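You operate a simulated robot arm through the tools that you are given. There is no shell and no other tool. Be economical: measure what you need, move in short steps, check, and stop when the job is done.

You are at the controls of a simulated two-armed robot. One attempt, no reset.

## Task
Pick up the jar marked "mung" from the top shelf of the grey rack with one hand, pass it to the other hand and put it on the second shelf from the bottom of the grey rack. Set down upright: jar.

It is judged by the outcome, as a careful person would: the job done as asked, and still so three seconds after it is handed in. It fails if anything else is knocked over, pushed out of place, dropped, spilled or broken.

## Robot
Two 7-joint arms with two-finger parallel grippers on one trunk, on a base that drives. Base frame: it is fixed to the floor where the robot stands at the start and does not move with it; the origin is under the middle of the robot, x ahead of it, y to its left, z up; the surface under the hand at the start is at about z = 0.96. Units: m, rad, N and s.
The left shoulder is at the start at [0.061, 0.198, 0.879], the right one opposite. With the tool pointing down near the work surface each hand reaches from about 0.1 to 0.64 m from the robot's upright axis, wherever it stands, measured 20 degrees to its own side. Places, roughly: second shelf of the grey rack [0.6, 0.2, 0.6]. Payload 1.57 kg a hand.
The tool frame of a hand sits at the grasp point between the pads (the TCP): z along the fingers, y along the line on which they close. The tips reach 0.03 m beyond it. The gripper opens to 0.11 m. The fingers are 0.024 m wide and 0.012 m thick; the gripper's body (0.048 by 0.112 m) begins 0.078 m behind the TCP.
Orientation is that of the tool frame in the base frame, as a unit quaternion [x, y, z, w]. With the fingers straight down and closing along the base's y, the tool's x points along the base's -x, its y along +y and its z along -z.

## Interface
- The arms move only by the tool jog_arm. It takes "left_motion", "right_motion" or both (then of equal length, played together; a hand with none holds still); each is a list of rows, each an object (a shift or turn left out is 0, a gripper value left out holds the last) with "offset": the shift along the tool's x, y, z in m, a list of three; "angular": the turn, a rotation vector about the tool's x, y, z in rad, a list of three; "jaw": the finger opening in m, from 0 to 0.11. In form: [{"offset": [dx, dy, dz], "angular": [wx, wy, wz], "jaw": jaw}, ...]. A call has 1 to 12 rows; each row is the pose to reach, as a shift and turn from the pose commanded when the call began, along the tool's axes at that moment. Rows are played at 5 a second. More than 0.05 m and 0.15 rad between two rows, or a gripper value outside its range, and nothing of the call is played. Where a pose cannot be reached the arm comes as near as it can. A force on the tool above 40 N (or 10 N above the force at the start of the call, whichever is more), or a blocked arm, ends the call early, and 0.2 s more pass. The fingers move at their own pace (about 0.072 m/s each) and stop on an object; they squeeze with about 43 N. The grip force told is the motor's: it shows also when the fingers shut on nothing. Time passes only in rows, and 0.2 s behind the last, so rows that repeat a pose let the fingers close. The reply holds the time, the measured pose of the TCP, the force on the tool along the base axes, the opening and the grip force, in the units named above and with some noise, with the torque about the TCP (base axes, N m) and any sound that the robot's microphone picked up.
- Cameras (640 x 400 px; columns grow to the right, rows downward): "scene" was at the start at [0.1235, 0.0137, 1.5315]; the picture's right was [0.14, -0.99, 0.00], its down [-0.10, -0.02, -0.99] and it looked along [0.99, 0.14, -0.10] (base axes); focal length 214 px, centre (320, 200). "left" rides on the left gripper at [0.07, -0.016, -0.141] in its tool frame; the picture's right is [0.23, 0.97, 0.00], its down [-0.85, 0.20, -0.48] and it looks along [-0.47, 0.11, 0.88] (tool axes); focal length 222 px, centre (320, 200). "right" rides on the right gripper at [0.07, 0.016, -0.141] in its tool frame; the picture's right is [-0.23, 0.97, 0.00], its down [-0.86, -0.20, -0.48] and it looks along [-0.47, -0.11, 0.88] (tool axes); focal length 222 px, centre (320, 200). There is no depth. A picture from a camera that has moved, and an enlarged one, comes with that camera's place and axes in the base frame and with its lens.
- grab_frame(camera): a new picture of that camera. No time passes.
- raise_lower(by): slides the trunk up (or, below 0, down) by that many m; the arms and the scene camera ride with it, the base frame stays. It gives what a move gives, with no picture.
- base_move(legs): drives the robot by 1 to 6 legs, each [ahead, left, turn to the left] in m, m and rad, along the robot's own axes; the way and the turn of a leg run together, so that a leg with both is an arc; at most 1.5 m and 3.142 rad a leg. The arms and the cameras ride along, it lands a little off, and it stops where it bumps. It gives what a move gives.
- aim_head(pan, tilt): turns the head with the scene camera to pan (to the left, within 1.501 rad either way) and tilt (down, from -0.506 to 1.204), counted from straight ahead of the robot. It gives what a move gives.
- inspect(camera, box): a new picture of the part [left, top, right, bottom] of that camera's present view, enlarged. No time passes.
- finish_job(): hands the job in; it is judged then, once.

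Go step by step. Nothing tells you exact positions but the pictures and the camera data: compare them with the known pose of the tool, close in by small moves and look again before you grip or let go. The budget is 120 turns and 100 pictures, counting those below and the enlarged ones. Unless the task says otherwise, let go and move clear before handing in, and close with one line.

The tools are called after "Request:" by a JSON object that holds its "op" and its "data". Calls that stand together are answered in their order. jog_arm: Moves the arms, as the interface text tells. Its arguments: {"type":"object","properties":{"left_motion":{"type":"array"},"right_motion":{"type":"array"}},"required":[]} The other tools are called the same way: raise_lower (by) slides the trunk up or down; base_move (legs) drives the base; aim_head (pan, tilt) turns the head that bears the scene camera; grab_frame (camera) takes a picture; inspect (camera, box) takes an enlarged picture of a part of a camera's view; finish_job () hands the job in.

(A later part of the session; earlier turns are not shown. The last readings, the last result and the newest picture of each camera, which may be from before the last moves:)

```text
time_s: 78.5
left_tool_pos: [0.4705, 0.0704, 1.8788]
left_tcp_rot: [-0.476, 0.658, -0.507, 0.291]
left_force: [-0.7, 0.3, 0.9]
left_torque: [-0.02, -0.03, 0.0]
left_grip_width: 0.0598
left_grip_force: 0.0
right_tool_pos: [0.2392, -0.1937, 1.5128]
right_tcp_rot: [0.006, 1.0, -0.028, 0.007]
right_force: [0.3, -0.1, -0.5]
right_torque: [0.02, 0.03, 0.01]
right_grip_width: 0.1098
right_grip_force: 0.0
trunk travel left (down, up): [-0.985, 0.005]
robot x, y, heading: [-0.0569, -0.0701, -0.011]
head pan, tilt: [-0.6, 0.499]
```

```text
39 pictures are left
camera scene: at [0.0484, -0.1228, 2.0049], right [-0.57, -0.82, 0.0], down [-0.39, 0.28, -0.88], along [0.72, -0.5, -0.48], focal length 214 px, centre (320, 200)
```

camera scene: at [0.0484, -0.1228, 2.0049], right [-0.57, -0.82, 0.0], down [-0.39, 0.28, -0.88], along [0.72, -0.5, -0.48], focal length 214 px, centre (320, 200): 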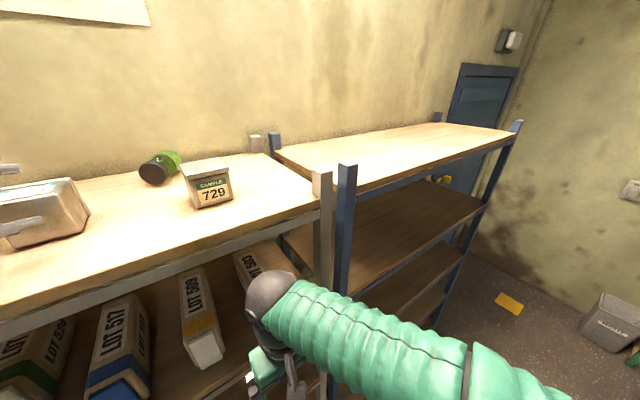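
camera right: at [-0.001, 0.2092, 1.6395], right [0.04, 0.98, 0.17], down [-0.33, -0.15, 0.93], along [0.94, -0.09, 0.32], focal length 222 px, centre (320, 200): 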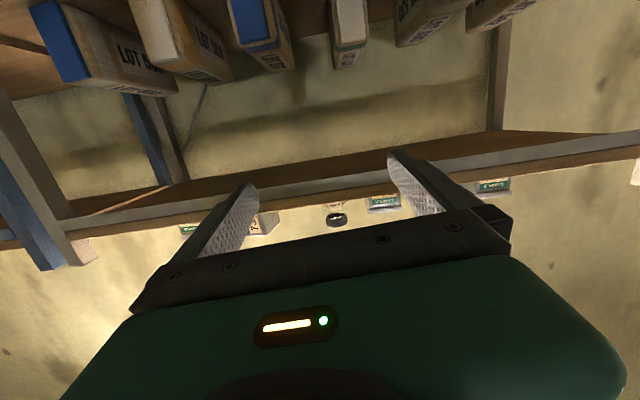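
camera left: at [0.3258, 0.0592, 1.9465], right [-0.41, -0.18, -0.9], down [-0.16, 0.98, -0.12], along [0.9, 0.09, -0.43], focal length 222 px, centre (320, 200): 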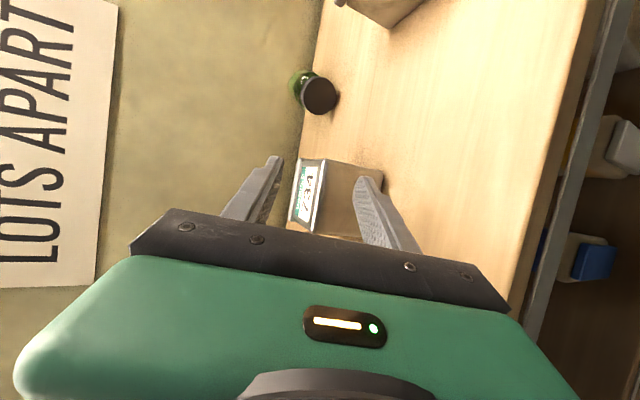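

The box had already come off the finger, and my regrip closed on air, then tipped it onto its back (label up, lid away). I withdraw, unroll the hand and take a proper look before righting it again.

Request:
{"op": "jog_arm", "data": {"left_motion": [{"offset": [0.011, -0.012, -0.027]}, {"offset": [0.022, -0.02, -0.053], "angular": [-0.038, -0.024, 0.149]}, {"offset": [0.022, -0.02, -0.053], "angular": [-0.073, -0.046, 0.285]}, {"offset": [0.022, -0.02, -0.053], "angular": [-0.108, -0.069, 0.423]}, {"offset": [0.022, -0.02, -0.053], "angular": [-0.143, -0.091, 0.56]}, {"offset": [0.022, -0.02, -0.053], "angular": [-0.178, -0.113, 0.697]}, {"offset": [0.022, -0.02, -0.053], "angular": [-0.213, -0.135, 0.834]}, {"offset": [0.022, -0.02, -0.053], "angular": [-0.248, -0.158, 0.971]}, {"offset": [0.022, -0.02, -0.053], "angular": [-0.283, -0.18, 1.108]}, {"offset": [0.022, -0.02, -0.053], "angular": [-0.318, -0.202, 1.245]}, {"offset": [0.022, -0.02, -0.053], "angular": [-0.35, -0.222, 1.37]}, {"offset": [0.022, -0.02, -0.053], "angular": [-0.381, -0.242, 1.494]}]}}

Request:
{"op": "grab_frame", "data": {"camera": "left"}}

```text
refused: row 2 steps farther than a row can; nothing moved
```

```text
38 pictures are left
camera left: at [0.3258, 0.0592, 1.9465], right [-0.41, -0.18, -0.9], down [-0.16, 0.98, -0.12], along [0.9, 0.09, -0.43], focal length 222 px, centre (320, 200)
```

left: 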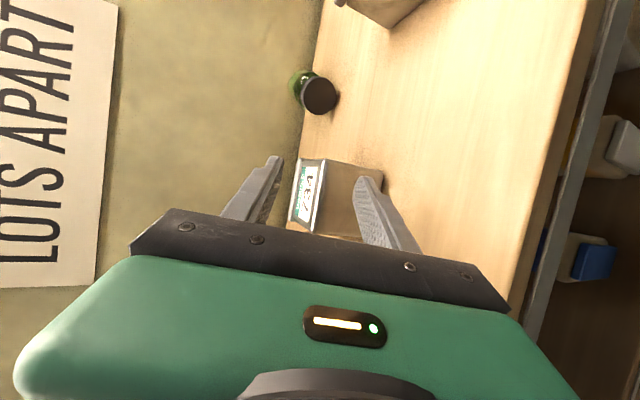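

Request:
{"op": "jog_arm", "data": {"left_motion": [{"offset": [0.011, -0.012, -0.027]}, {"offset": [0.022, -0.02, -0.053], "angular": [-0.035, -0.022, 0.136]}, {"offset": [0.022, -0.02, -0.053], "angular": [-0.069, -0.044, 0.272]}, {"offset": [0.022, -0.02, -0.053], "angular": [-0.104, -0.066, 0.407]}, {"offset": [0.022, -0.02, -0.053], "angular": [-0.139, -0.088, 0.543]}, {"offset": [0.022, -0.02, -0.053], "angular": [-0.173, -0.11, 0.679]}, {"offset": [0.022, -0.02, -0.053], "angular": [-0.208, -0.132, 0.815]}, {"offset": [0.022, -0.02, -0.053], "angular": [-0.242, -0.154, 0.951]}, {"offset": [0.022, -0.02, -0.053], "angular": [-0.277, -0.176, 1.087]}, {"offset": [0.022, -0.02, -0.053], "angular": [-0.312, -0.198, 1.222]}, {"offset": [0.022, -0.02, -0.053], "angular": [-0.346, -0.22, 1.358]}, {"offset": [0.022, -0.02, -0.053], "angular": [-0.381, -0.242, 1.494]}]}}

Request:
{"op": "grab_frame", "data": {"camera": "left"}}

```text
time_s: 81.1
left_tool_pos: [0.4235, 0.0699, 1.9154]
left_tcp_rot: [0.0, 0.844, 0.001, 0.537]
left_force: [-0.2, 0.2, 0.0]
left_torque: [-0.03, 0.03, -0.01]
left_grip_width: 0.06
left_grip_force: 0.0
right_tool_pos: [0.2419, -0.1923, 1.5139]
right_tcp_rot: [0.006, 1.0, -0.029, 0.006]
right_force: [0.3, 0.5, -0.4]
right_torque: [-0.02, 0.0, 0.03]
right_grip_width: 0.11
right_grip_force: 0.1
trunk travel left (down, up): [-0.985, 0.005]
robot x, y, heading: [-0.0552, -0.0701, -0.013]
head pan, tilt: [-0.6, 0.499]
```

```text
37 pictures are left
camera left: at [0.2657, 0.0524, 1.9132], right [-0.1, 0.97, -0.2], down [-0.07, 0.2, 0.98], along [0.99, 0.11, 0.05], focal length 222 px, centre (320, 200)
```

left: 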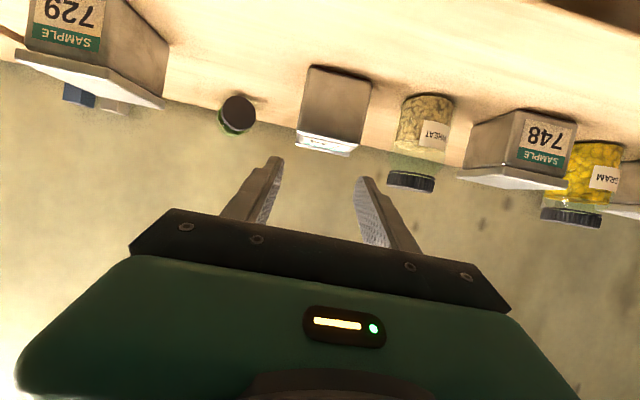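

The box lies on its back at x≈0.523–0.60, y≈0.068. I'll grip its sides with a steeper pitch, then rotate nose-up past its balance point so it settles upright. First steepen the hand, open it, and drive a bit closer.

Request:
{"op": "jog_arm", "data": {"left_motion": [{"angular": [0, 0.1, 0], "jaw": 0.11}, {"angular": [0, 0.19, 0]}, {"angular": [0, 0.19, 0]}], "right_motion": [{"offset": [0.01, 0, 0.01]}, {"offset": [0.02, 0, 0.03]}, {"offset": [0.03, 0, 0.05]}]}}

Request:
{"op": "base_move", "data": {"legs": [[0.05, 0, 0.01]]}}

Request:
{"op": "grab_frame", "data": {"camera": "left"}}

```text
time_s: 81.9
left_tool_pos: [0.4219, 0.0662, 1.9162]
left_tcp_rot: [-0.001, 0.891, 0.002, 0.455]
left_force: [-0.7, 0.4, 1.3]
left_torque: [0.02, -0.04, 0.04]
left_grip_width: 0.1098
left_grip_force: 0.1
right_tool_pos: [0.2268, -0.194, 1.4701]
right_tcp_rot: [0.007, 1.0, -0.028, 0.006]
right_force: [0.4, 0.4, 0.3]
right_torque: [-0.01, 0.0, 0.0]
right_grip_width: 0.1099
right_grip_force: 0.0
right hand out of reach, approached as far as the arm can: row 1, 2, 3
trunk travel left (down, up): [-0.985, 0.005]
robot x, y, heading: [-0.0586, -0.0697, -0.016]
head pan, tilt: [-0.6, 0.499]
```

```text
time_s: 82.8
left_tool_pos: [0.4546, 0.0717, 1.9233]
left_tcp_rot: [-0.005, 0.888, 0.003, 0.46]
left_force: [-0.5, -0.2, 1.1]
left_torque: [0.02, -0.03, 0.03]
left_grip_width: 0.1099
left_grip_force: 0.1
right_tool_pos: [0.2678, -0.1906, 1.4738]
right_tcp_rot: [0.002, 1.0, -0.028, 0.011]
right_force: [-0.4, 0.5, 0.8]
right_torque: [0.01, 0.0, -0.01]
right_grip_width: 0.1102
right_grip_force: 0.1
trunk travel left (down, up): [-0.985, 0.005]
robot x, y, heading: [-0.0057, -0.0708, 0.001]
head pan, tilt: [-0.6, 0.499]
```

```text
36 pictures are left
camera left: at [0.2997, 0.0523, 1.9486], right [-0.14, 0.97, -0.18], down [0.1, 0.2, 0.97], along [0.98, 0.12, -0.12], focal length 222 px, centre (320, 200)
```

left: 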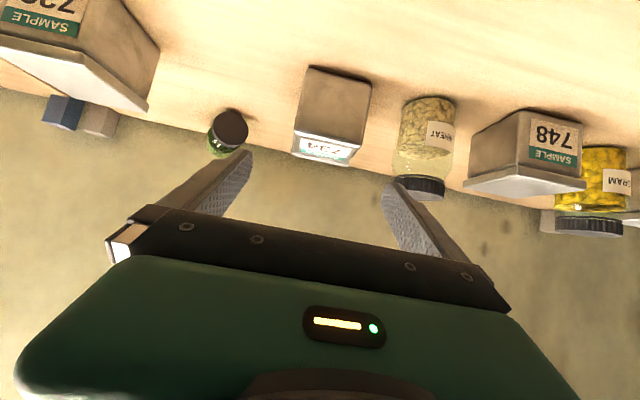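

Request:
{"op": "jog_arm", "data": {"left_motion": [{"offset": [0.017, -0.001, 0.03], "jaw": 0.105}, {"offset": [0.03, -0.001, 0.06], "jaw": 0.102}, {"offset": [0.034, -0.001, 0.09]}, {"offset": [0.034, -0.001, 0.115]}, {"offset": [0.034, -0.001, 0.128]}, {"offset": [0.034, -0.001, 0.128]}]}}

Request:
{"op": "grab_frame", "data": {"camera": "left"}}

```text
time_s: 84.2
left_tool_pos: [0.557, 0.0739, 1.8142]
left_tcp_rot: [-0.005, 0.89, 0.003, 0.456]
left_force: [-0.1, 0.6, 0.2]
left_torque: [0.05, -0.02, -0.02]
left_grip_width: 0.1016
left_grip_force: 0.1
right_tool_pos: [0.2817, -0.1885, 1.4719]
right_tcp_rot: [0.002, 1.0, -0.03, 0.006]
right_force: [0.4, 0.1, 0.3]
right_torque: [0.04, 0.03, -0.01]
right_grip_width: 0.1099
right_grip_force: 0.1
trunk travel left (down, up): [-0.985, 0.005]
robot x, y, heading: [-0.002, -0.0703, -0.0]
head pan, tilt: [-0.6, 0.499]
```

```text
35 pictures are left
camera left: at [0.4014, 0.055, 1.8422], right [-0.14, 0.97, -0.18], down [0.11, 0.2, 0.97], along [0.98, 0.12, -0.14], focal length 222 px, centre (320, 200)
```

left: 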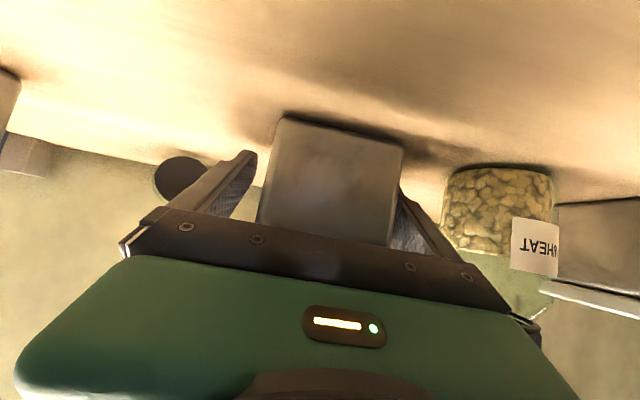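

Request:
{"op": "jog_arm", "data": {"left_motion": [{"jaw": 0.09}, {"jaw": 0.075}, {"jaw": 0.06}, {"jaw": 0.05}, {"jaw": 0.05}]}}

```text
time_s: 85.4
left_tool_pos: [0.5506, 0.0741, 1.817]
left_tcp_rot: [-0.005, 0.889, 0.003, 0.459]
left_force: [3.3, 1.2, 14.4]
left_torque: [0.12, -0.16, 0.1]
left_grip_width: 0.0779
left_grip_force: 43.2
right_tool_pos: [0.276, -0.1887, 1.4724]
right_tcp_rot: [0.001, 1.0, -0.028, 0.008]
right_force: [-0.4, -0.1, 0.3]
right_torque: [-0.01, 0.0, 0.02]
right_grip_width: 0.1103
right_grip_force: 0.0
trunk travel left (down, up): [-0.985, 0.005]
robot x, y, heading: [-0.0039, -0.0714, -0.009]
head pan, tilt: [-0.6, 0.499]
```

Gripped. I lift and start rotating nose-up.

Request:
{"op": "jog_arm", "data": {"left_motion": [{"offset": [-0.025, 0, -0.017]}, {"offset": [-0.049, 0, -0.034]}, {"offset": [-0.04, 0, -0.05], "angular": [0, -0.14, 0]}, {"offset": [-0.03, 0, -0.065], "angular": [0, -0.28, 0]}, {"offset": [-0.02, 0, -0.08], "angular": [0, -0.42, 0]}, {"offset": [-0.015, 0, -0.083], "angular": [0, -0.56, 0]}, {"offset": [-0.015, 0, -0.083], "angular": [0, -0.7, 0]}, {"offset": [-0.015, 0, -0.083], "angular": [0, -0.84, 0]}, {"offset": [-0.015, 0, -0.083], "angular": [0, -0.84, 0]}]}}

Request:
{"op": "grab_frame", "data": {"camera": "left"}}

```text
time_s: 87.4
left_tool_pos: [0.4936, 0.0759, 1.8759]
left_tcp_rot: [-0.004, 0.625, 0.004, 0.78]
left_force: [-0.4, -0.5, -2.3]
left_torque: [-0.03, 0.0, 0.01]
left_grip_width: 0.0777
left_grip_force: 42.6
right_tool_pos: [0.2777, -0.1869, 1.4721]
right_tcp_rot: [0.002, 1.0, -0.03, 0.008]
right_force: [0.1, 0.1, 0.2]
right_torque: [-0.02, 0.0, -0.02]
right_grip_width: 0.1099
right_grip_force: 0.1
trunk travel left (down, up): [-0.985, 0.005]
robot x, y, heading: [-0.0046, -0.0681, -0.001]
head pan, tilt: [-0.6, 0.499]
```

```text
34 pictures are left
camera left: at [0.3716, 0.0573, 1.7788], right [0.04, 0.97, -0.22], down [-0.66, 0.19, 0.73], along [0.75, 0.12, 0.65], focal length 222 px, centre (320, 200)
```

left: 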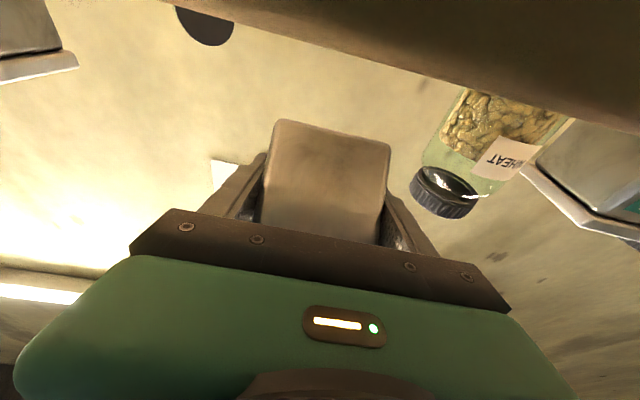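

Nose-up works without limits. Rather than drop the box, I'll back away and hand it to the right hand in free air, upright, and then place it properly. First raise slightly and back off.

Request:
{"op": "jog_arm", "data": {"left_motion": [{"offset": [-0.03, 0, 0.006]}, {"offset": [-0.03, 0, 0.006]}]}}

Request:
{"op": "base_move", "data": {"legs": [[-0.35, 0, 0]]}}

Request:
{"op": "jog_arm", "data": {"left_motion": [{"offset": [0.045, -0.01, 0], "angular": [0, -0.07, 0]}, {"offset": [0.09, -0.02, 0], "angular": [0, -0.14, 0]}, {"offset": [0.13, -0.025, -0.01], "angular": [0, -0.21, 0]}, {"offset": [0.17, -0.03, -0.02], "angular": [0, -0.28, 0]}, {"offset": [0.2, -0.03, -0.03], "angular": [0, -0.35, 0]}, {"offset": [0.2, -0.03, -0.03], "angular": [0, -0.43, 0]}, {"offset": [0.2, -0.03, -0.03], "angular": [0, -0.43, 0]}]}}

Request:
{"op": "aim_head", "data": {"pan": 0.0, "tilt": 0.8}}

Request:
{"op": "grab_frame", "data": {"camera": "scene"}}

```text
time_s: 88.0
left_tool_pos: [0.4924, 0.0722, 1.9063]
left_tcp_rot: [-0.003, 0.626, 0.004, 0.78]
left_force: [-0.3, -0.1, -2.0]
left_torque: [-0.01, 0.02, 0.04]
left_grip_width: 0.0777
left_grip_force: 43.1
right_tool_pos: [0.2772, -0.1901, 1.4725]
right_tcp_rot: [0.001, 1.0, -0.029, 0.008]
right_force: [0.0, 0.0, -1.2]
right_torque: [0.01, -0.01, -0.02]
right_grip_width: 0.11
right_grip_force: 0.1
trunk travel left (down, up): [-0.985, 0.005]
robot x, y, heading: [-0.0042, -0.0738, -0.001]
head pan, tilt: [-0.6, 0.499]
```

```text
time_s: 90.3
left_tool_pos: [0.1346, 0.0753, 1.9048]
left_tcp_rot: [-0.005, 0.627, 0.005, 0.779]
left_force: [-0.5, 0.4, -2.5]
left_torque: [-0.01, -0.03, -0.01]
left_grip_width: 0.0778
left_grip_force: 42.7
right_tool_pos: [-0.0814, -0.1858, 1.4714]
right_tcp_rot: [0.0, 1.0, -0.029, 0.006]
right_force: [0.4, -0.2, 0.6]
right_torque: [0.0, 0.02, -0.03]
right_grip_width: 0.1102
right_grip_force: 0.0
trunk travel left (down, up): [-0.985, 0.005]
robot x, y, heading: [-0.366, -0.0697, 0.004]
head pan, tilt: [-0.6, 0.499]
```

```text
time_s: 91.9
left_tool_pos: [0.141, 0.0443, 1.7052]
left_tcp_rot: [-0.003, 0.444, 0.006, 0.896]
left_force: [-0.1, 0.7, -2.7]
left_torque: [0.01, 0.03, 0.0]
left_grip_width: 0.0778
left_grip_force: 43.3
right_tool_pos: [-0.0857, -0.1884, 1.4708]
right_tcp_rot: [0.0, 1.0, -0.028, 0.008]
right_force: [0.1, 0.0, -0.5]
right_torque: [0.04, 0.02, 0.03]
right_grip_width: 0.1101
right_grip_force: 0.0
trunk travel left (down, up): [-0.985, 0.005]
robot x, y, heading: [-0.3656, -0.0673, 0.001]
head pan, tilt: [-0.6, 0.499]
```

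```text
time_s: 92.9
left_tool_pos: [0.1404, 0.045, 1.7058]
left_tcp_rot: [-0.004, 0.445, 0.007, 0.896]
left_force: [-1.2, -0.4, -2.6]
left_torque: [0.04, 0.03, 0.02]
left_grip_width: 0.0778
left_grip_force: 42.7
right_tool_pos: [-0.086, -0.1873, 1.4731]
right_tcp_rot: [0.0, 1.0, -0.028, 0.008]
right_force: [-0.1, 0.7, 0.2]
right_torque: [-0.02, -0.01, 0.02]
right_grip_width: 0.1102
right_grip_force: 0.0
trunk travel left (down, up): [-0.985, 0.005]
robot x, y, heading: [-0.3693, -0.0683, -0.001]
head pan, tilt: [0.0, 0.799]
```

```text
33 pictures are left
camera scene: at [-0.2554, -0.0691, 1.9789], right [0.0, -1.0, 0.0], down [-0.72, 0.0, -0.7], along [0.7, 0.0, -0.72], focal length 214 px, centre (320, 200)
```

scene: 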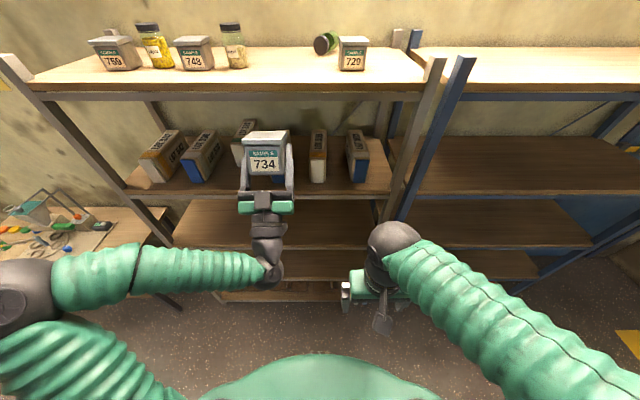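

The box sits squarely in the left hand, label forward. I raise the right hand at its own side into a matching attitude.

Request:
{"op": "jog_arm", "data": {"right_motion": [{"offset": [-0.0, 0.0, -0.032], "angular": [0, -0.126, 0]}, {"offset": [-0.0, 0.0, -0.064], "angular": [0, -0.252, 0]}, {"offset": [-0.0, 0.0, -0.096], "angular": [0, -0.378, 0]}, {"offset": [-0.01, 0.005, -0.128], "angular": [0, -0.504, 0]}, {"offset": [-0.02, 0.01, -0.16], "angular": [0, -0.63, 0]}, {"offset": [-0.035, 0.015, -0.192], "angular": [0, -0.756, 0]}, {"offset": [-0.05, 0.02, -0.224], "angular": [0, -0.882, 0]}, {"offset": [-0.07, 0.025, -0.256], "angular": [0, -1.008, 0]}, {"offset": [-0.09, 0.03, -0.288], "angular": [0, -1.134, 0]}, {"offset": [-0.106, 0.032, -0.315], "angular": [0, -1.26, 0]}, {"offset": [-0.106, 0.032, -0.315], "angular": [0, -1.26, 0]}]}}

Request:
{"op": "grab_frame", "data": {"camera": "scene"}}

```text
time_s: 94.9
left_tool_pos: [0.1423, 0.0472, 1.7092]
left_tcp_rot: [-0.01, 0.439, 0.006, 0.898]
left_force: [11.6, 11.2, -7.8]
left_torque: [1.05, -1.36, -0.62]
left_grip_width: 0.0778
left_grip_force: 43.1
right_tool_pos: [0.0045, -0.0466, 1.6448]
right_tcp_rot: [-0.01, 0.851, -0.037, 0.523]
right_force: [-12.1, -11.1, 4.9]
right_torque: [0.01, 0.06, 0.27]
right_grip_width: 0.1
right_grip_force: 0.0
right hand out of reach, approached as far as the arm can: row 1, 2, 3, 4, 5, 6, 7, 8, 9, 10
trunk travel left (down, up): [-0.985, 0.005]
robot x, y, heading: [-0.3681, -0.0704, -0.001]
head pan, tilt: [0.0, 0.799]
stopped in row 10 (right hand): the force on the tool passed its limit at 72 N (the readings are from after the stop); the commanded pose is now the measured one
```

```text
32 pictures are left
camera scene: at [-0.2536, -0.0687, 1.9788], right [0.0, -1.0, 0.0], down [-0.72, 0.0, -0.7], along [0.7, 0.0, -0.72], focal length 214 px, centre (320, 200)
```

scene: 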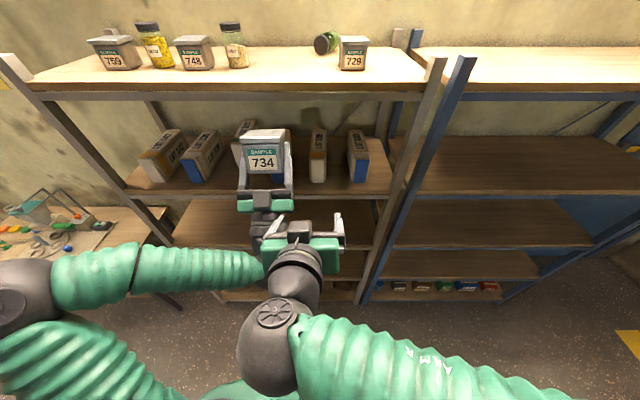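

The right finger touched the left wrist. I ease back and go higher, over the left hand.

Request:
{"op": "jog_arm", "data": {"right_motion": [{"offset": [0.007, -0.02, -0.014]}, {"offset": [0.0136, -0.03, -0.027]}, {"offset": [-0.02, -0.03, -0.044]}, {"offset": [-0.053, -0.03, -0.061]}, {"offset": [-0.087, -0.025, -0.078], "angular": [0, -0.05, 0]}, {"offset": [-0.12, -0.02, -0.095], "angular": [0, -0.1, 0]}, {"offset": [-0.13, -0.01, -0.1], "angular": [0, -0.16, 0]}, {"offset": [-0.13, 0.0, -0.1], "angular": [0, -0.16, 0]}]}}

Request:
{"op": "grab_frame", "data": {"camera": "scene"}}

```text
time_s: 96.7
left_tool_pos: [0.1397, 0.0462, 1.7105]
left_tcp_rot: [-0.008, 0.438, 0.003, 0.899]
left_force: [0.3, -0.5, -2.0]
left_torque: [-0.02, 0.01, 0.0]
left_grip_width: 0.0777
left_grip_force: 42.5
right_tool_pos: [-0.0272, -0.0331, 1.8076]
right_tcp_rot: [-0.013, 0.806, -0.036, 0.591]
right_force: [0.2, 0.0, -0.4]
right_torque: [-0.02, 0.03, 0.02]
right_grip_width: 0.1099
right_grip_force: 0.0
right hand out of reach, approached as far as the arm can: row 1, 2, 3, 4, 5, 6
trunk travel left (down, up): [-0.985, 0.005]
robot x, y, heading: [-0.3707, -0.0707, 0.005]
head pan, tilt: [0.0, 0.799]
```

```text
31 pictures are left
camera scene: at [-0.2555, -0.0688, 1.9789], right [0.0, -1.0, 0.0], down [-0.72, 0.0, -0.7], along [0.7, 0.0, -0.72], focal length 214 px, centre (320, 200)
```

scene: 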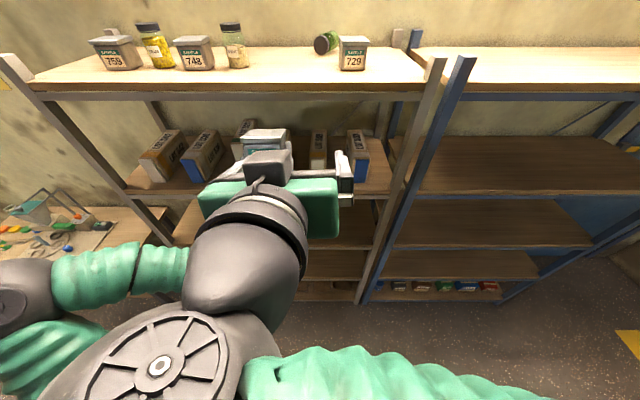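

Request:
{"op": "jog_arm", "data": {"left_motion": [{"offset": [0, -0.015, 0]}, {"offset": [0, -0.035, 0]}, {"offset": [0, -0.049, 0]}, {"offset": [0, -0.049, 0]}], "right_motion": [{"offset": [0, 0.01, 0.01], "angular": [0, 0, 0.02]}, {"offset": [0, 0.02, 0.02], "angular": [0, 0, 0.05]}, {"offset": [0, 0.032, 0.038], "angular": [0, 0, 0.073]}, {"offset": [0, 0.032, 0.038], "angular": [0, 0, 0.073]}]}}

Request:
{"op": "grab_frame", "data": {"camera": "right"}}

```text
time_s: 97.7
left_tool_pos: [0.1406, -0.0024, 1.7105]
left_tcp_rot: [-0.008, 0.437, 0.004, 0.899]
left_force: [-0.2, 0.0, -2.0]
left_torque: [0.02, 0.0, 0.01]
left_grip_width: 0.0781
left_grip_force: 42.8
right_tool_pos: [0.011, -0.0043, 1.7906]
right_tcp_rot: [0.015, 0.807, -0.013, 0.591]
right_force: [0.8, 0.1, -0.6]
right_torque: [-0.01, 0.0, 0.02]
right_grip_width: 0.11
right_grip_force: 0.1
trunk travel left (down, up): [-0.985, 0.005]
robot x, y, heading: [-0.3686, -0.0689, -0.002]
head pan, tilt: [0.0, 0.799]
```

```text
30 pictures are left
camera right: at [-0.1427, 0.018, 1.7683], right [0.11, 0.97, 0.21], down [-0.21, -0.19, 0.96], along [0.97, -0.15, 0.18], focal length 222 px, centre (320, 200)
```

right: 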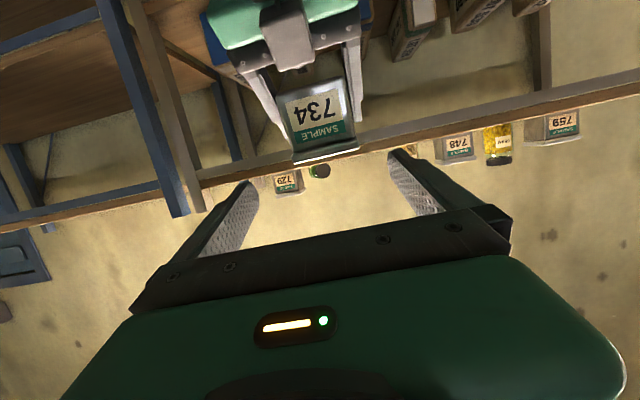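

Alignment matches my computed geometry. I advance the right hand around the box's lid end and close.

Request:
{"op": "jog_arm", "data": {"right_motion": [{"offset": [0, 0.001, 0.03]}, {"offset": [-0.002, 0.001, 0.06]}, {"offset": [-0.003, 0.001, 0.09]}, {"offset": [-0.004, 0.001, 0.119]}, {"offset": [-0.004, 0.001, 0.119]}]}}

Request:
{"op": "grab_frame", "data": {"camera": "right"}}

```text
time_s: 98.9
left_tool_pos: [0.1403, -0.0017, 1.711]
left_tcp_rot: [-0.008, 0.437, 0.003, 0.899]
left_force: [-0.3, 0.5, -2.5]
left_torque: [0.0, -0.01, 0.02]
left_grip_width: 0.078
left_grip_force: 43.5
right_tool_pos: [0.1253, -0.0043, 1.7593]
right_tcp_rot: [0.016, 0.806, -0.015, 0.592]
right_force: [0.0, 0.5, 0.5]
right_torque: [-0.03, -0.02, -0.05]
right_grip_width: 0.1101
right_grip_force: 0.1
trunk travel left (down, up): [-0.985, 0.005]
robot x, y, heading: [-0.369, -0.069, -0.001]
head pan, tilt: [0.0, 0.799]
```

```text
29 pictures are left
camera right: at [-0.0297, 0.0166, 1.7367], right [0.11, 0.97, 0.21], down [-0.21, -0.19, 0.96], along [0.97, -0.15, 0.18], focal length 222 px, centre (320, 200)
```

right: 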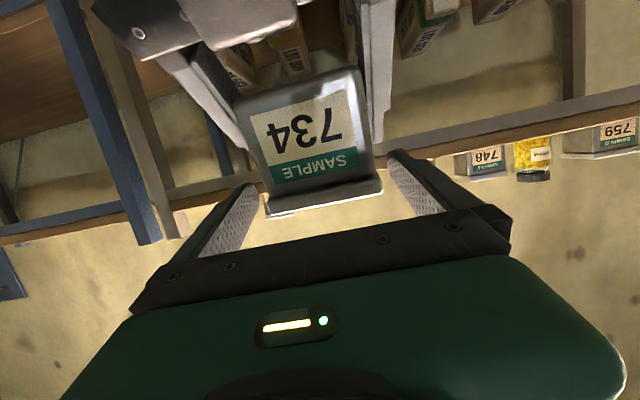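

Request:
{"op": "jog_arm", "data": {"right_motion": [{"jaw": 0.095}, {"jaw": 0.08}, {"jaw": 0.065}, {"jaw": 0.055}, {"jaw": 0.055}]}}

Request:
{"op": "grab_frame", "data": {"camera": "right"}}

```text
time_s: 100.1
left_tool_pos: [0.1403, -0.0044, 1.7098]
left_tcp_rot: [-0.007, 0.438, 0.001, 0.899]
left_force: [-7.0, -14.5, -4.0]
left_torque: [0.56, -0.19, -1.18]
left_grip_width: 0.0779
left_grip_force: 43.3
right_tool_pos: [0.123, -0.0037, 1.7591]
right_tcp_rot: [0.014, 0.806, -0.012, 0.591]
right_force: [6.1, 14.2, 1.3]
right_torque: [0.1, -0.13, 1.44]
right_grip_width: 0.0793
right_grip_force: 42.9
trunk travel left (down, up): [-0.985, 0.005]
robot x, y, heading: [-0.3747, -0.0697, 0.001]
head pan, tilt: [0.0, 0.799]
```

```text
28 pictures are left
camera right: at [-0.0305, 0.0172, 1.7368], right [0.11, 0.97, 0.21], down [-0.21, -0.19, 0.96], along [0.97, -0.15, 0.18], focal length 222 px, centre (320, 200)
```

right: 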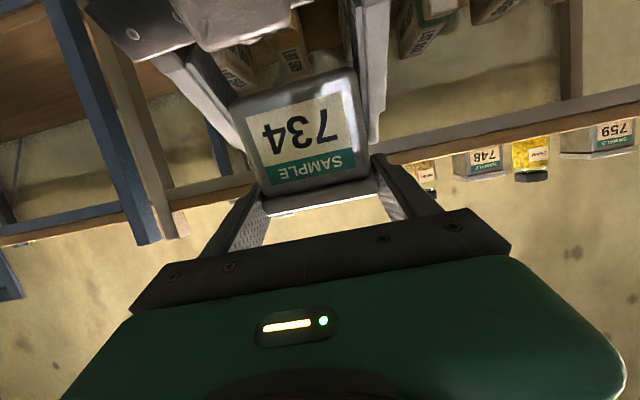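

Right hand has the lid end (0.0793 m). I release the left and draw it back-down.

Request:
{"op": "jog_arm", "data": {"left_motion": [{"jaw": 0.09}, {"jaw": 0.1}, {"jaw": 0.108}, {"offset": [0, 0, -0.02]}, {"offset": [0, 0, -0.05]}, {"offset": [0.02, 0.0, -0.08]}, {"offset": [0.05, 0.02, -0.1]}, {"offset": [0.08, 0.05, -0.11]}, {"offset": [0.1, 0.09, -0.12]}, {"offset": [0.12, 0.13, -0.12]}]}}

Request:
{"op": "grab_frame", "data": {"camera": "right"}}

```text
time_s: 102.5
left_tool_pos: [0.1108, 0.1409, 1.592]
left_tcp_rot: [-0.071, 0.39, -0.025, 0.918]
left_force: [0.0, -0.5, -0.6]
left_torque: [0.02, 0.0, -0.03]
left_grip_width: 0.108
left_grip_force: 0.1
left hand out of reach, approached as far as the arm can: row 7
right_tool_pos: [0.1237, 0.0005, 1.7642]
right_tcp_rot: [0.015, 0.807, -0.016, 0.591]
right_force: [0.7, 0.8, -2.7]
right_torque: [0.04, 0.1, -0.04]
right_grip_width: 0.0778
right_grip_force: 43.0
trunk travel left (down, up): [-0.985, 0.005]
robot x, y, heading: [-0.3674, -0.0706, 0.002]
head pan, tilt: [0.0, 0.799]
stopped in row 10 (left hand): the arm was blocked; the commanded pose is now the measured one
```

```text
27 pictures are left
camera right: at [-0.0303, 0.0216, 1.7417], right [0.11, 0.97, 0.21], down [-0.2, -0.18, 0.96], along [0.97, -0.15, 0.18], focal length 222 px, centre (320, 200)
```

right: 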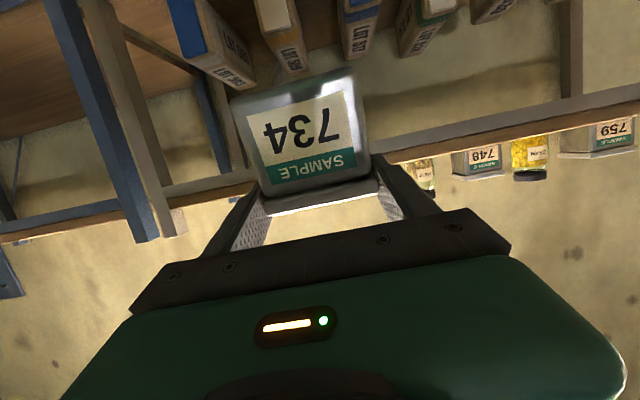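

The right hand holds 734. I tuck the left arm back to the tool-down park.

Request:
{"op": "jog_arm", "data": {"left_motion": [{"offset": [-0.003, 0.003, -0.01], "angular": [0, 0.14, 0]}, {"offset": [-0.007, 0.007, -0.02], "angular": [0, 0.28, 0]}, {"offset": [-0.01, 0.01, -0.03], "angular": [0, 0.42, 0]}, {"offset": [-0.013, 0.014, -0.04], "angular": [0, 0.56, 0]}, {"offset": [-0.017, 0.017, -0.05], "angular": [0, 0.7, 0]}, {"offset": [-0.02, 0.02, -0.06], "angular": [0, 0.84, 0]}, {"offset": [-0.024, 0.024, -0.07], "angular": [0, 0.98, 0]}, {"offset": [-0.027, 0.028, -0.08], "angular": [0, 1.12, 0]}, {"offset": [-0.03, 0.031, -0.09], "angular": [0, 1.26, 0]}, {"offset": [-0.034, 0.034, -0.1], "angular": [0, 1.4, 0]}, {"offset": [-0.037, 0.038, -0.103], "angular": [0, 1.54, 0]}]}}

Request:
{"op": "jog_arm", "data": {"left_motion": [{"offset": [0.01, 0, 0.02], "angular": [0, 0.14, 0]}, {"offset": [0.02, 0, 0.03], "angular": [0, 0.28, 0]}, {"offset": [0.03, 0, 0.04], "angular": [0, 0.42, 0]}, {"offset": [0.04, 0, 0.05], "angular": [0, 0.56, 0]}, {"offset": [0.06, 0, 0.05], "angular": [0, 0.7, 0]}, {"offset": [0.09, 0, 0.05], "angular": [0, 0.8, 0]}]}}

Request:
{"op": "grab_frame", "data": {"camera": "scene"}}

```text
time_s: 104.0
left_tool_pos: [0.1012, 0.2656, 1.5934]
left_tcp_rot: [-0.158, 0.752, -0.019, 0.64]
left_force: [0.3, 0.4, 0.6]
left_torque: [0.02, -0.02, 0.01]
left_grip_width: 0.1082
left_grip_force: 0.0
left hand out of reach, approached as far as the arm can: row 1, 2, 3, 4, 5, 6, 7
right_tool_pos: [0.1196, -0.0043, 1.7603]
right_tcp_rot: [0.015, 0.806, -0.014, 0.591]
right_force: [-0.3, 0.4, -2.9]
right_torque: [0.0, 0.05, 0.01]
right_grip_width: 0.0776
right_grip_force: 42.5
trunk travel left (down, up): [-0.985, 0.005]
robot x, y, heading: [-0.372, -0.0686, 0.005]
head pan, tilt: [0.0, 0.799]
stopped in row 7 (left hand): the arm was blocked; the commanded pose is now the measured one
```

```text
time_s: 105.4
left_tool_pos: [0.1409, 0.2484, 1.4963]
left_tcp_rot: [-0.135, 0.943, -0.078, 0.294]
left_force: [0.7, 0.0, 0.0]
left_torque: [0.03, -0.02, 0.02]
left_grip_width: 0.1079
left_grip_force: 0.0
right_tool_pos: [0.1237, -0.0043, 1.7586]
right_tcp_rot: [0.015, 0.806, -0.014, 0.591]
right_force: [0.5, -1.2, -2.2]
right_torque: [-0.03, 0.04, 0.01]
right_grip_width: 0.0779
right_grip_force: 43.2
trunk travel left (down, up): [-0.985, 0.005]
robot x, y, heading: [-0.3705, -0.0749, 0.003]
head pan, tilt: [0.0, 0.799]
```

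```text
26 pictures are left
camera scene: at [-0.2527, -0.0694, 1.9787], right [0.0, -1.0, 0.0], down [-0.72, 0.0, -0.7], along [0.7, 0.0, -0.72], focal length 214 px, centre (320, 200)
```

scene: 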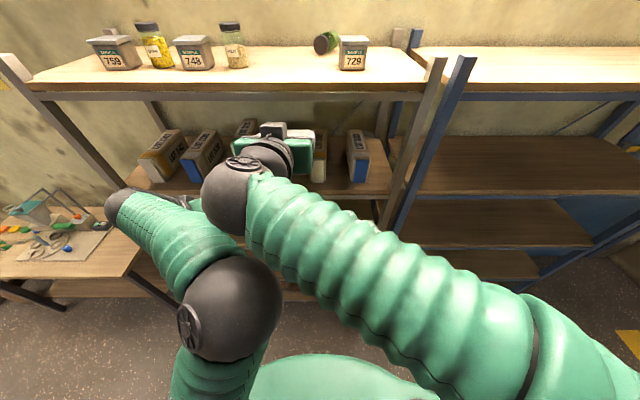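

Request:
{"op": "jog_arm", "data": {"left_motion": [{"offset": [0.033, 0.01, -0.014], "angular": [0, 0.1, 0]}, {"offset": [0.067, 0.019, -0.028], "angular": [0, 0.2, 0]}, {"offset": [0.1, 0.028, -0.043], "angular": [0, 0.3, 0]}, {"offset": [0.133, 0.038, -0.057], "angular": [0, 0.4, 0]}, {"offset": [0.167, 0.047, -0.071], "angular": [0, 0.5, 0]}, {"offset": [0.2, 0.057, -0.086], "angular": [0, 0.6, 0]}]}}

Request:
{"op": "grab_frame", "data": {"camera": "scene"}}

```text
time_s: 106.8
left_tool_pos: [-0.0819, 0.2502, 1.4483]
left_tcp_rot: [-0.106, 0.987, -0.117, 0.005]
left_force: [0.7, 0.6, 0.0]
left_torque: [-0.02, -0.02, 0.0]
left_grip_width: 0.1081
left_grip_force: 0.1
right_tool_pos: [0.1239, -0.0054, 1.7624]
right_tcp_rot: [0.016, 0.806, -0.015, 0.591]
right_force: [-0.2, 0.3, -2.7]
right_torque: [0.01, 0.04, 0.0]
right_grip_width: 0.0775
right_grip_force: 42.6
trunk travel left (down, up): [-0.985, 0.005]
robot x, y, heading: [-0.365, -0.0666, -0.002]
head pan, tilt: [0.0, 0.799]
```

```text
25 pictures are left
camera scene: at [-0.2542, -0.0681, 1.981], right [0.0, -1.0, 0.0], down [-0.72, 0.0, -0.7], along [0.7, 0.0, -0.72], focal length 214 px, centre (320, 200)
```

scene: 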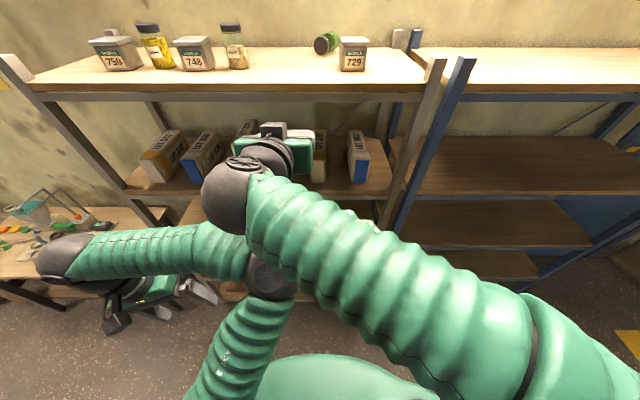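

Now I level the right hand (box upright) and raise it above shelf height.

Request:
{"op": "jog_arm", "data": {"right_motion": [{"offset": [-0.031, 0, -0.01], "angular": [0, -0.05, 0]}, {"offset": [-0.062, 0, -0.02], "angular": [0, -0.11, 0]}, {"offset": [-0.093, 0, -0.03], "angular": [0, -0.17, 0]}, {"offset": [-0.124, 0, -0.039], "angular": [0, -0.24, 0]}, {"offset": [-0.134, 0, -0.042], "angular": [0, -0.306, 0]}, {"offset": [-0.134, 0, -0.042], "angular": [0, -0.306, 0]}]}}

Request:
{"op": "base_move", "data": {"legs": [[0, 0.075, 0]]}}

Request:
{"op": "grab_frame", "data": {"camera": "right"}}

```text
time_s: 108.2
left_tool_pos: [-0.0829, 0.2505, 1.4468]
left_tcp_rot: [-0.107, 0.988, -0.115, 0.005]
left_force: [0.1, 0.3, -0.1]
left_torque: [0.0, -0.01, 0.01]
left_grip_width: 0.1081
left_grip_force: 0.0
right_tool_pos: [0.1253, -0.0037, 1.9018]
right_tcp_rot: [0.012, 0.706, -0.016, 0.707]
right_force: [-1.1, -0.1, -3.3]
right_torque: [-0.03, 0.09, -0.01]
right_grip_width: 0.0775
right_grip_force: 43.1
trunk travel left (down, up): [-0.985, 0.005]
robot x, y, heading: [-0.3673, -0.0718, 0.003]
head pan, tilt: [0.0, 0.799]
```

```text
time_s: 109.2
left_tool_pos: [-0.0929, 0.3227, 1.4541]
left_tcp_rot: [-0.142, 0.983, -0.114, 0.014]
left_force: [0.7, -0.1, 0.5]
left_torque: [0.02, 0.04, -0.04]
left_grip_width: 0.1077
left_grip_force: 0.0
right_tool_pos: [0.1229, 0.0452, 1.9075]
right_tcp_rot: [0.02, 0.706, -0.015, 0.708]
right_force: [-0.8, -1.4, -0.4]
right_torque: [-0.01, 0.24, 0.03]
right_grip_width: 0.0777
right_grip_force: 42.6
trunk travel left (down, up): [-0.985, 0.005]
robot x, y, heading: [-0.3665, 0.004, 0.002]
head pan, tilt: [0.0, 0.799]
```

```text
24 pictures are left
camera right: at [-0.0177, 0.0675, 1.8384], right [0.05, 0.97, 0.24], down [-0.49, -0.18, 0.85], along [0.87, -0.15, 0.47], focal length 222 px, centre (320, 200)
```

right: 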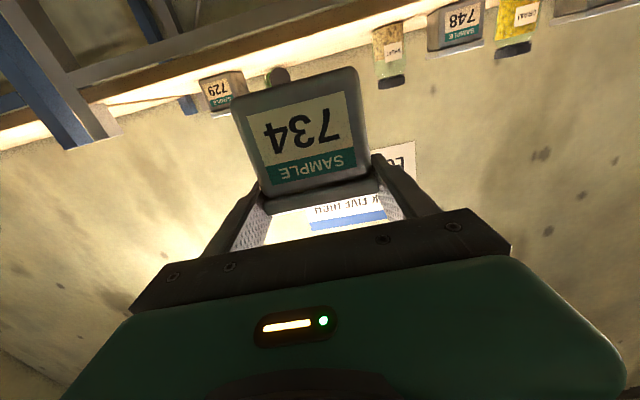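

Box upright and level at z 1.90. I drive forward over the shelf.

Request:
{"op": "base_move", "data": {"legs": [[0.32, 0, 0]]}}

Request:
{"op": "jog_arm", "data": {"right_motion": [{"offset": [0, 0, 0]}, {"offset": [0, 0, 0]}]}}

Request:
{"op": "aim_head", "data": {"pan": 0.5, "tilt": 0.6}}

Request:
{"op": "grab_frame", "data": {"camera": "scene"}}

```text
time_s: 111.4
left_tool_pos: [0.2273, 0.2902, 1.4593]
left_tcp_rot: [-0.143, 0.984, -0.107, 0.019]
left_force: [-0.5, -0.2, -0.4]
left_torque: [0.09, -0.01, 0.01]
left_grip_width: 0.108
left_grip_force: 0.1
right_tool_pos: [0.4412, 0.0018, 1.906]
right_tcp_rot: [0.029, 0.705, -0.008, 0.708]
right_force: [-1.1, -2.0, -1.9]
right_torque: [-0.06, 0.07, 0.13]
right_grip_width: 0.0776
right_grip_force: 42.7
trunk travel left (down, up): [-0.985, 0.005]
robot x, y, heading: [-0.0458, -0.0011, -0.005]
head pan, tilt: [0.0, 0.799]
```

```text
time_s: 112.0
left_tool_pos: [0.2264, 0.3395, 1.4517]
left_tcp_rot: [-0.162, 0.979, -0.123, 0.021]
left_force: [-1.1, 0.3, 0.8]
left_torque: [-0.07, -0.06, 0.01]
left_grip_width: 0.108
left_grip_force: 0.1
right_tool_pos: [0.4453, 0.0562, 1.9053]
right_tcp_rot: [0.019, 0.706, -0.018, 0.708]
right_force: [0.0, 1.0, -2.9]
right_torque: [0.02, 0.08, -0.01]
right_grip_width: 0.0773
right_grip_force: 42.3
trunk travel left (down, up): [-0.985, 0.005]
robot x, y, heading: [-0.0429, 0.0011, -0.006]
head pan, tilt: [0.0, 0.799]
```

```text
time_s: 112.9
left_tool_pos: [0.2292, 0.3386, 1.4496]
left_tcp_rot: [-0.157, 0.98, -0.123, 0.02]
left_force: [-0.4, 0.5, 0.9]
left_torque: [-0.07, -0.07, 0.03]
left_grip_width: 0.1079
left_grip_force: 0.0
right_tool_pos: [0.4448, 0.0576, 1.9045]
right_tcp_rot: [0.019, 0.706, -0.019, 0.708]
right_force: [-0.4, 0.7, -1.9]
right_torque: [0.04, 0.08, -0.02]
right_grip_width: 0.0776
right_grip_force: 43.0
trunk travel left (down, up): [-0.985, 0.005]
robot x, y, heading: [-0.0396, -0.0018, -0.008]
head pan, tilt: [0.499, 0.6]
```

```text
23 pictures are left
camera scene: at [0.065, 0.0681, 1.9962], right [0.48, -0.88, 0.01], down [-0.5, -0.28, -0.82], along [0.73, 0.39, -0.57], focal length 214 px, centre (320, 200)
```

scene: 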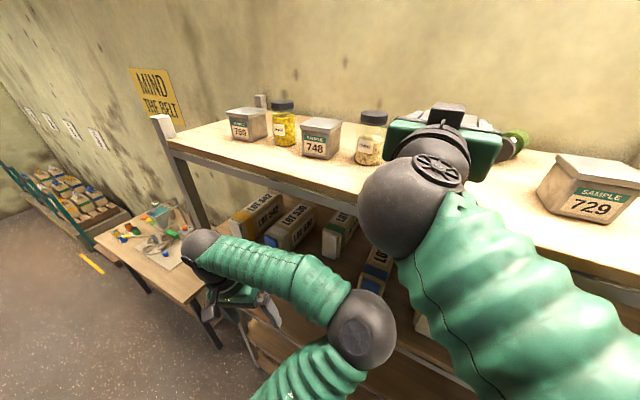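

Request:
{"op": "jog_arm", "data": {"right_motion": [{"offset": [0, 0.012, 0.026]}, {"offset": [0, 0.012, 0.052]}, {"offset": [0.02, 0.012, 0.052]}, {"offset": [0.04, 0.012, 0.052]}, {"offset": [0.046, 0.012, 0.052]}, {"offset": [0.046, 0.012, 0.052]}]}}

Request:
{"op": "grab_frame", "data": {"camera": "right"}}

```text
time_s: 114.3
left_tool_pos: [0.2364, 0.307, 1.4546]
left_tcp_rot: [-0.144, 0.983, -0.113, 0.018]
left_force: [0.9, 0.3, 0.4]
left_torque: [0.04, 0.03, 0.03]
left_grip_width: 0.1084
left_grip_force: 0.0
right_tool_pos: [0.5041, 0.0315, 1.856]
right_tcp_rot: [0.025, 0.708, -0.013, 0.706]
right_force: [0.1, -0.7, -2.4]
right_torque: [-0.01, 0.03, 0.02]
right_grip_width: 0.0777
right_grip_force: 43.4
trunk travel left (down, up): [-0.985, 0.005]
robot x, y, heading: [-0.0429, -0.0056, -0.007]
head pan, tilt: [0.499, 0.6]
```

```text
22 pictures are left
camera right: at [0.3635, 0.055, 1.7884], right [0.05, 0.97, 0.24], down [-0.49, -0.19, 0.85], along [0.87, -0.16, 0.46], focal length 222 px, centre (320, 200)
```

right: 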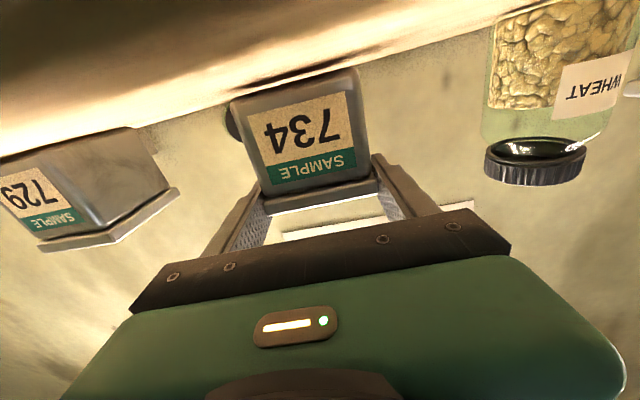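

Request:
{"op": "jog_arm", "data": {"right_motion": [{"offset": [-0.003, 0.018, -0.006]}, {"offset": [-0.003, 0.036, -0.012]}, {"offset": [-0.003, 0.036, -0.012]}, {"offset": [-0.003, 0.036, -0.012]}]}}

```text
time_s: 115.3
left_tool_pos: [0.2342, 0.3109, 1.4533]
left_tcp_rot: [-0.144, 0.983, -0.115, 0.018]
left_force: [-0.6, -0.2, 0.2]
left_torque: [0.06, 0.04, -0.03]
left_grip_width: 0.1081
left_grip_force: 0.0
right_tool_pos: [0.4904, 0.0745, 1.8617]
right_tcp_rot: [0.024, 0.707, -0.013, 0.707]
right_force: [0.2, -0.7, -2.6]
right_torque: [-0.01, 0.1, 0.01]
right_grip_width: 0.0779
right_grip_force: 43.5
trunk travel left (down, up): [-0.985, 0.005]
robot x, y, heading: [-0.0433, -0.0013, -0.005]
head pan, tilt: [0.499, 0.6]
```

Request:
{"op": "jog_arm", "data": {"right_motion": [{"offset": [0.004, 0, 0]}, {"offset": [0.007, 0, 0]}, {"offset": [0.01, 0, 0]}, {"offset": [0.013, 0, 0]}, {"offset": [0.016, 0, 0]}, {"offset": [0.019, 0, 0]}]}}

Request:
{"op": "grab_frame", "data": {"camera": "right"}}

```text
time_s: 116.7
left_tool_pos: [0.2319, 0.3181, 1.4533]
left_tcp_rot: [-0.143, 0.982, -0.118, 0.019]
left_force: [-0.7, 0.0, -0.3]
left_torque: [0.0, 0.01, 0.0]
left_grip_width: 0.108
left_grip_force: 0.0
right_tool_pos: [0.4877, 0.0819, 1.8486]
right_tcp_rot: [0.024, 0.703, -0.016, 0.711]
right_force: [5.0, -0.8, 35.6]
right_torque: [-0.94, 0.03, 0.01]
right_grip_width: 0.0782
right_grip_force: 42.9
trunk travel left (down, up): [-0.985, 0.005]
robot x, y, heading: [-0.0418, -0.0029, -0.002]
head pan, tilt: [0.499, 0.6]
```

```text
21 pictures are left
camera right: at [0.3489, 0.1048, 1.7786], right [0.05, 0.97, 0.24], down [-0.5, -0.18, 0.85], along [0.87, -0.16, 0.47], focal length 222 px, centre (320, 200)
```

right: 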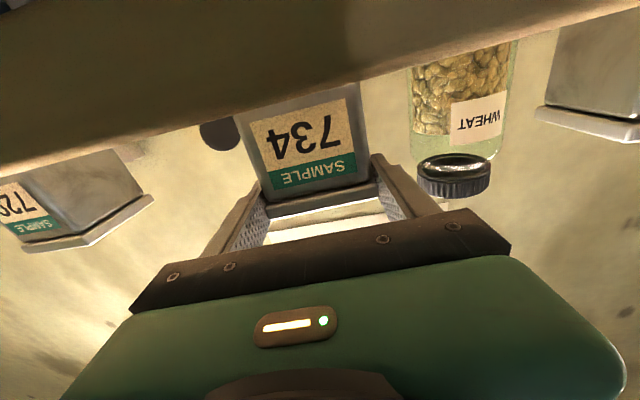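

Contact with the board, box upright. I ease the pressure, open a little and withdraw straight back.

Request:
{"op": "jog_arm", "data": {"right_motion": [{"offset": [-0.007, 0, 0]}, {"offset": [-0.007, 0, 0], "jaw": 0.085}, {"offset": [-0.007, 0, 0], "jaw": 0.094}, {"offset": [-0.007, 0, 0], "jaw": 0.094}, {"offset": [-0.008, 0, -0.02]}, {"offset": [-0.009, 0, -0.04]}, {"offset": [-0.012, 0, -0.06]}, {"offset": [-0.03, 0, -0.07]}, {"offset": [-0.045, 0, -0.07]}]}}

Request:
{"op": "grab_frame", "data": {"camera": "right"}}

```text
time_s: 118.7
left_tool_pos: [0.235, 0.3205, 1.4517]
left_tcp_rot: [-0.145, 0.982, -0.117, 0.019]
left_force: [0.0, 0.2, -0.5]
left_torque: [-0.05, 0.01, 0.02]
left_grip_width: 0.1079
left_grip_force: 0.1
right_tool_pos: [0.4222, 0.0896, 1.8867]
right_tcp_rot: [0.021, 0.707, -0.015, 0.707]
right_force: [0.2, 0.0, -0.5]
right_torque: [0.01, -0.02, 0.04]
right_grip_width: 0.0941
right_grip_force: 0.1
trunk travel left (down, up): [-0.985, 0.005]
robot x, y, heading: [-0.0436, -0.0014, -0.003]
head pan, tilt: [0.499, 0.6]
```

```text
20 pictures are left
camera right: at [0.282, 0.1129, 1.8185], right [0.05, 0.97, 0.24], down [-0.49, -0.18, 0.85], along [0.87, -0.16, 0.46], focal length 222 px, centre (320, 200)
```

right: 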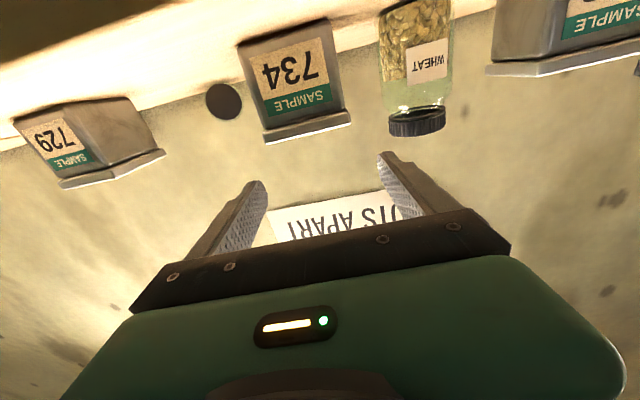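

734 stands upright back in its place. Next the mung jar (lid at about (0.665,-0.07), lying). First back off and stow the left arm further out so I can get closer.

Request:
{"op": "base_move", "data": {"legs": [[-0.25, 0, 0]]}}

Request:
{"op": "jog_arm", "data": {"left_motion": [{"offset": [0.002, 0.036, 0.002]}, {"offset": [0.004, 0.071, 0.004]}, {"offset": [0.007, 0.107, 0.006]}, {"offset": [0.009, 0.142, 0.008]}, {"offset": [0.011, 0.178, 0.009]}]}}

Request:
{"op": "grab_frame", "data": {"camera": "scene"}}

```text
time_s: 120.6
left_tool_pos: [-0.0127, 0.3207, 1.4507]
left_tcp_rot: [-0.144, 0.982, -0.117, 0.016]
left_force: [0.6, -1.1, 0.5]
left_torque: [0.01, 0.04, 0.03]
left_grip_width: 0.108
left_grip_force: 0.0
right_tool_pos: [0.1769, 0.0886, 1.8852]
right_tcp_rot: [0.024, 0.709, -0.017, 0.705]
right_force: [0.0, 0.2, -0.4]
right_torque: [0.02, -0.01, 0.02]
right_grip_width: 0.0942
right_grip_force: 0.0
trunk travel left (down, up): [-0.985, 0.005]
robot x, y, heading: [-0.2997, -0.0008, -0.008]
head pan, tilt: [0.499, 0.6]
```

```text
time_s: 121.8
left_tool_pos: [-0.081, 0.4815, 1.399]
left_tcp_rot: [-0.143, 0.982, -0.119, 0.019]
left_force: [-0.1, 0.3, 0.2]
left_torque: [-0.04, -0.02, 0.03]
left_grip_width: 0.108
left_grip_force: 0.1
right_tool_pos: [0.1619, 0.0916, 1.8873]
right_tcp_rot: [0.024, 0.706, -0.017, 0.708]
right_force: [-0.5, 0.3, -0.2]
right_torque: [-0.02, -0.02, -0.02]
right_grip_width: 0.0941
right_grip_force: 0.1
trunk travel left (down, up): [-0.985, 0.005]
robot x, y, heading: [-0.2962, -0.0002, -0.004]
head pan, tilt: [0.499, 0.6]
```

```text
19 pictures are left
camera scene: at [-0.1913, 0.0474, 1.9958], right [0.47, -0.88, 0.0], down [-0.5, -0.27, -0.82], along [0.73, 0.39, -0.57], focal length 214 px, centre (320, 200)
```

scene: 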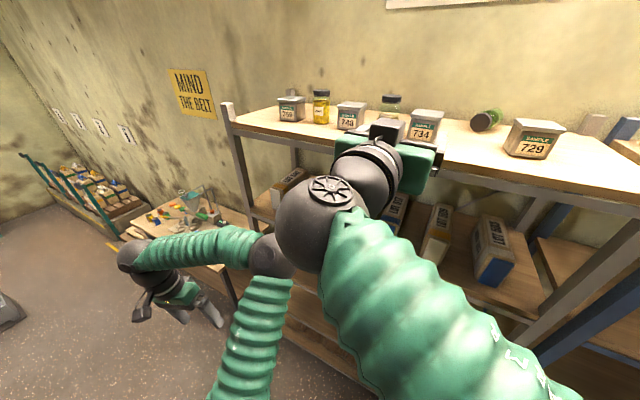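

Request:
{"op": "jog_arm", "data": {"left_motion": [{"offset": [0, 0, 0.045]}, {"offset": [0, 0, 0.09]}, {"offset": [0, 0, 0.135]}, {"offset": [0, 0, 0.18]}, {"offset": [0, 0, 0.225]}, {"offset": [0, 0, 0.27]}, {"offset": [0, 0, 0.315]}, {"offset": [0, 0, 0.36]}, {"offset": [0, 0, 0.4]}]}}

Request:
{"op": "grab_frame", "data": {"camera": "scene"}}

```text
time_s: 123.8
left_tool_pos: [-0.0499, 0.3882, 1.0119]
left_tcp_rot: [-0.143, 0.982, -0.119, 0.018]
left_force: [0.3, -0.9, 0.2]
left_torque: [-0.01, 0.01, 0.01]
left_grip_width: 0.1079
left_grip_force: 0.1
right_tool_pos: [0.166, 0.091, 1.8857]
right_tcp_rot: [0.024, 0.707, -0.018, 0.707]
right_force: [0.1, 0.0, 0.1]
right_torque: [0.01, -0.02, 0.04]
right_grip_width: 0.094
right_grip_force: 0.1
trunk travel left (down, up): [-0.985, 0.005]
robot x, y, heading: [-0.2975, 0.0021, -0.004]
head pan, tilt: [0.499, 0.6]
```

```text
18 pictures are left
camera scene: at [-0.1863, 0.0468, 1.9956], right [0.47, -0.88, 0.0], down [-0.5, -0.27, -0.82], along [0.73, 0.39, -0.57], focal length 214 px, centre (320, 200)
```

scene: 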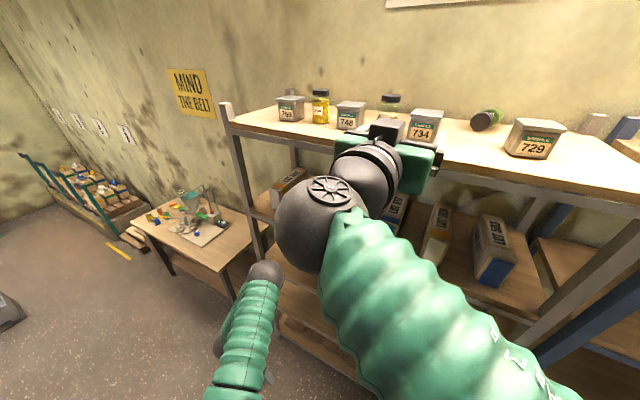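

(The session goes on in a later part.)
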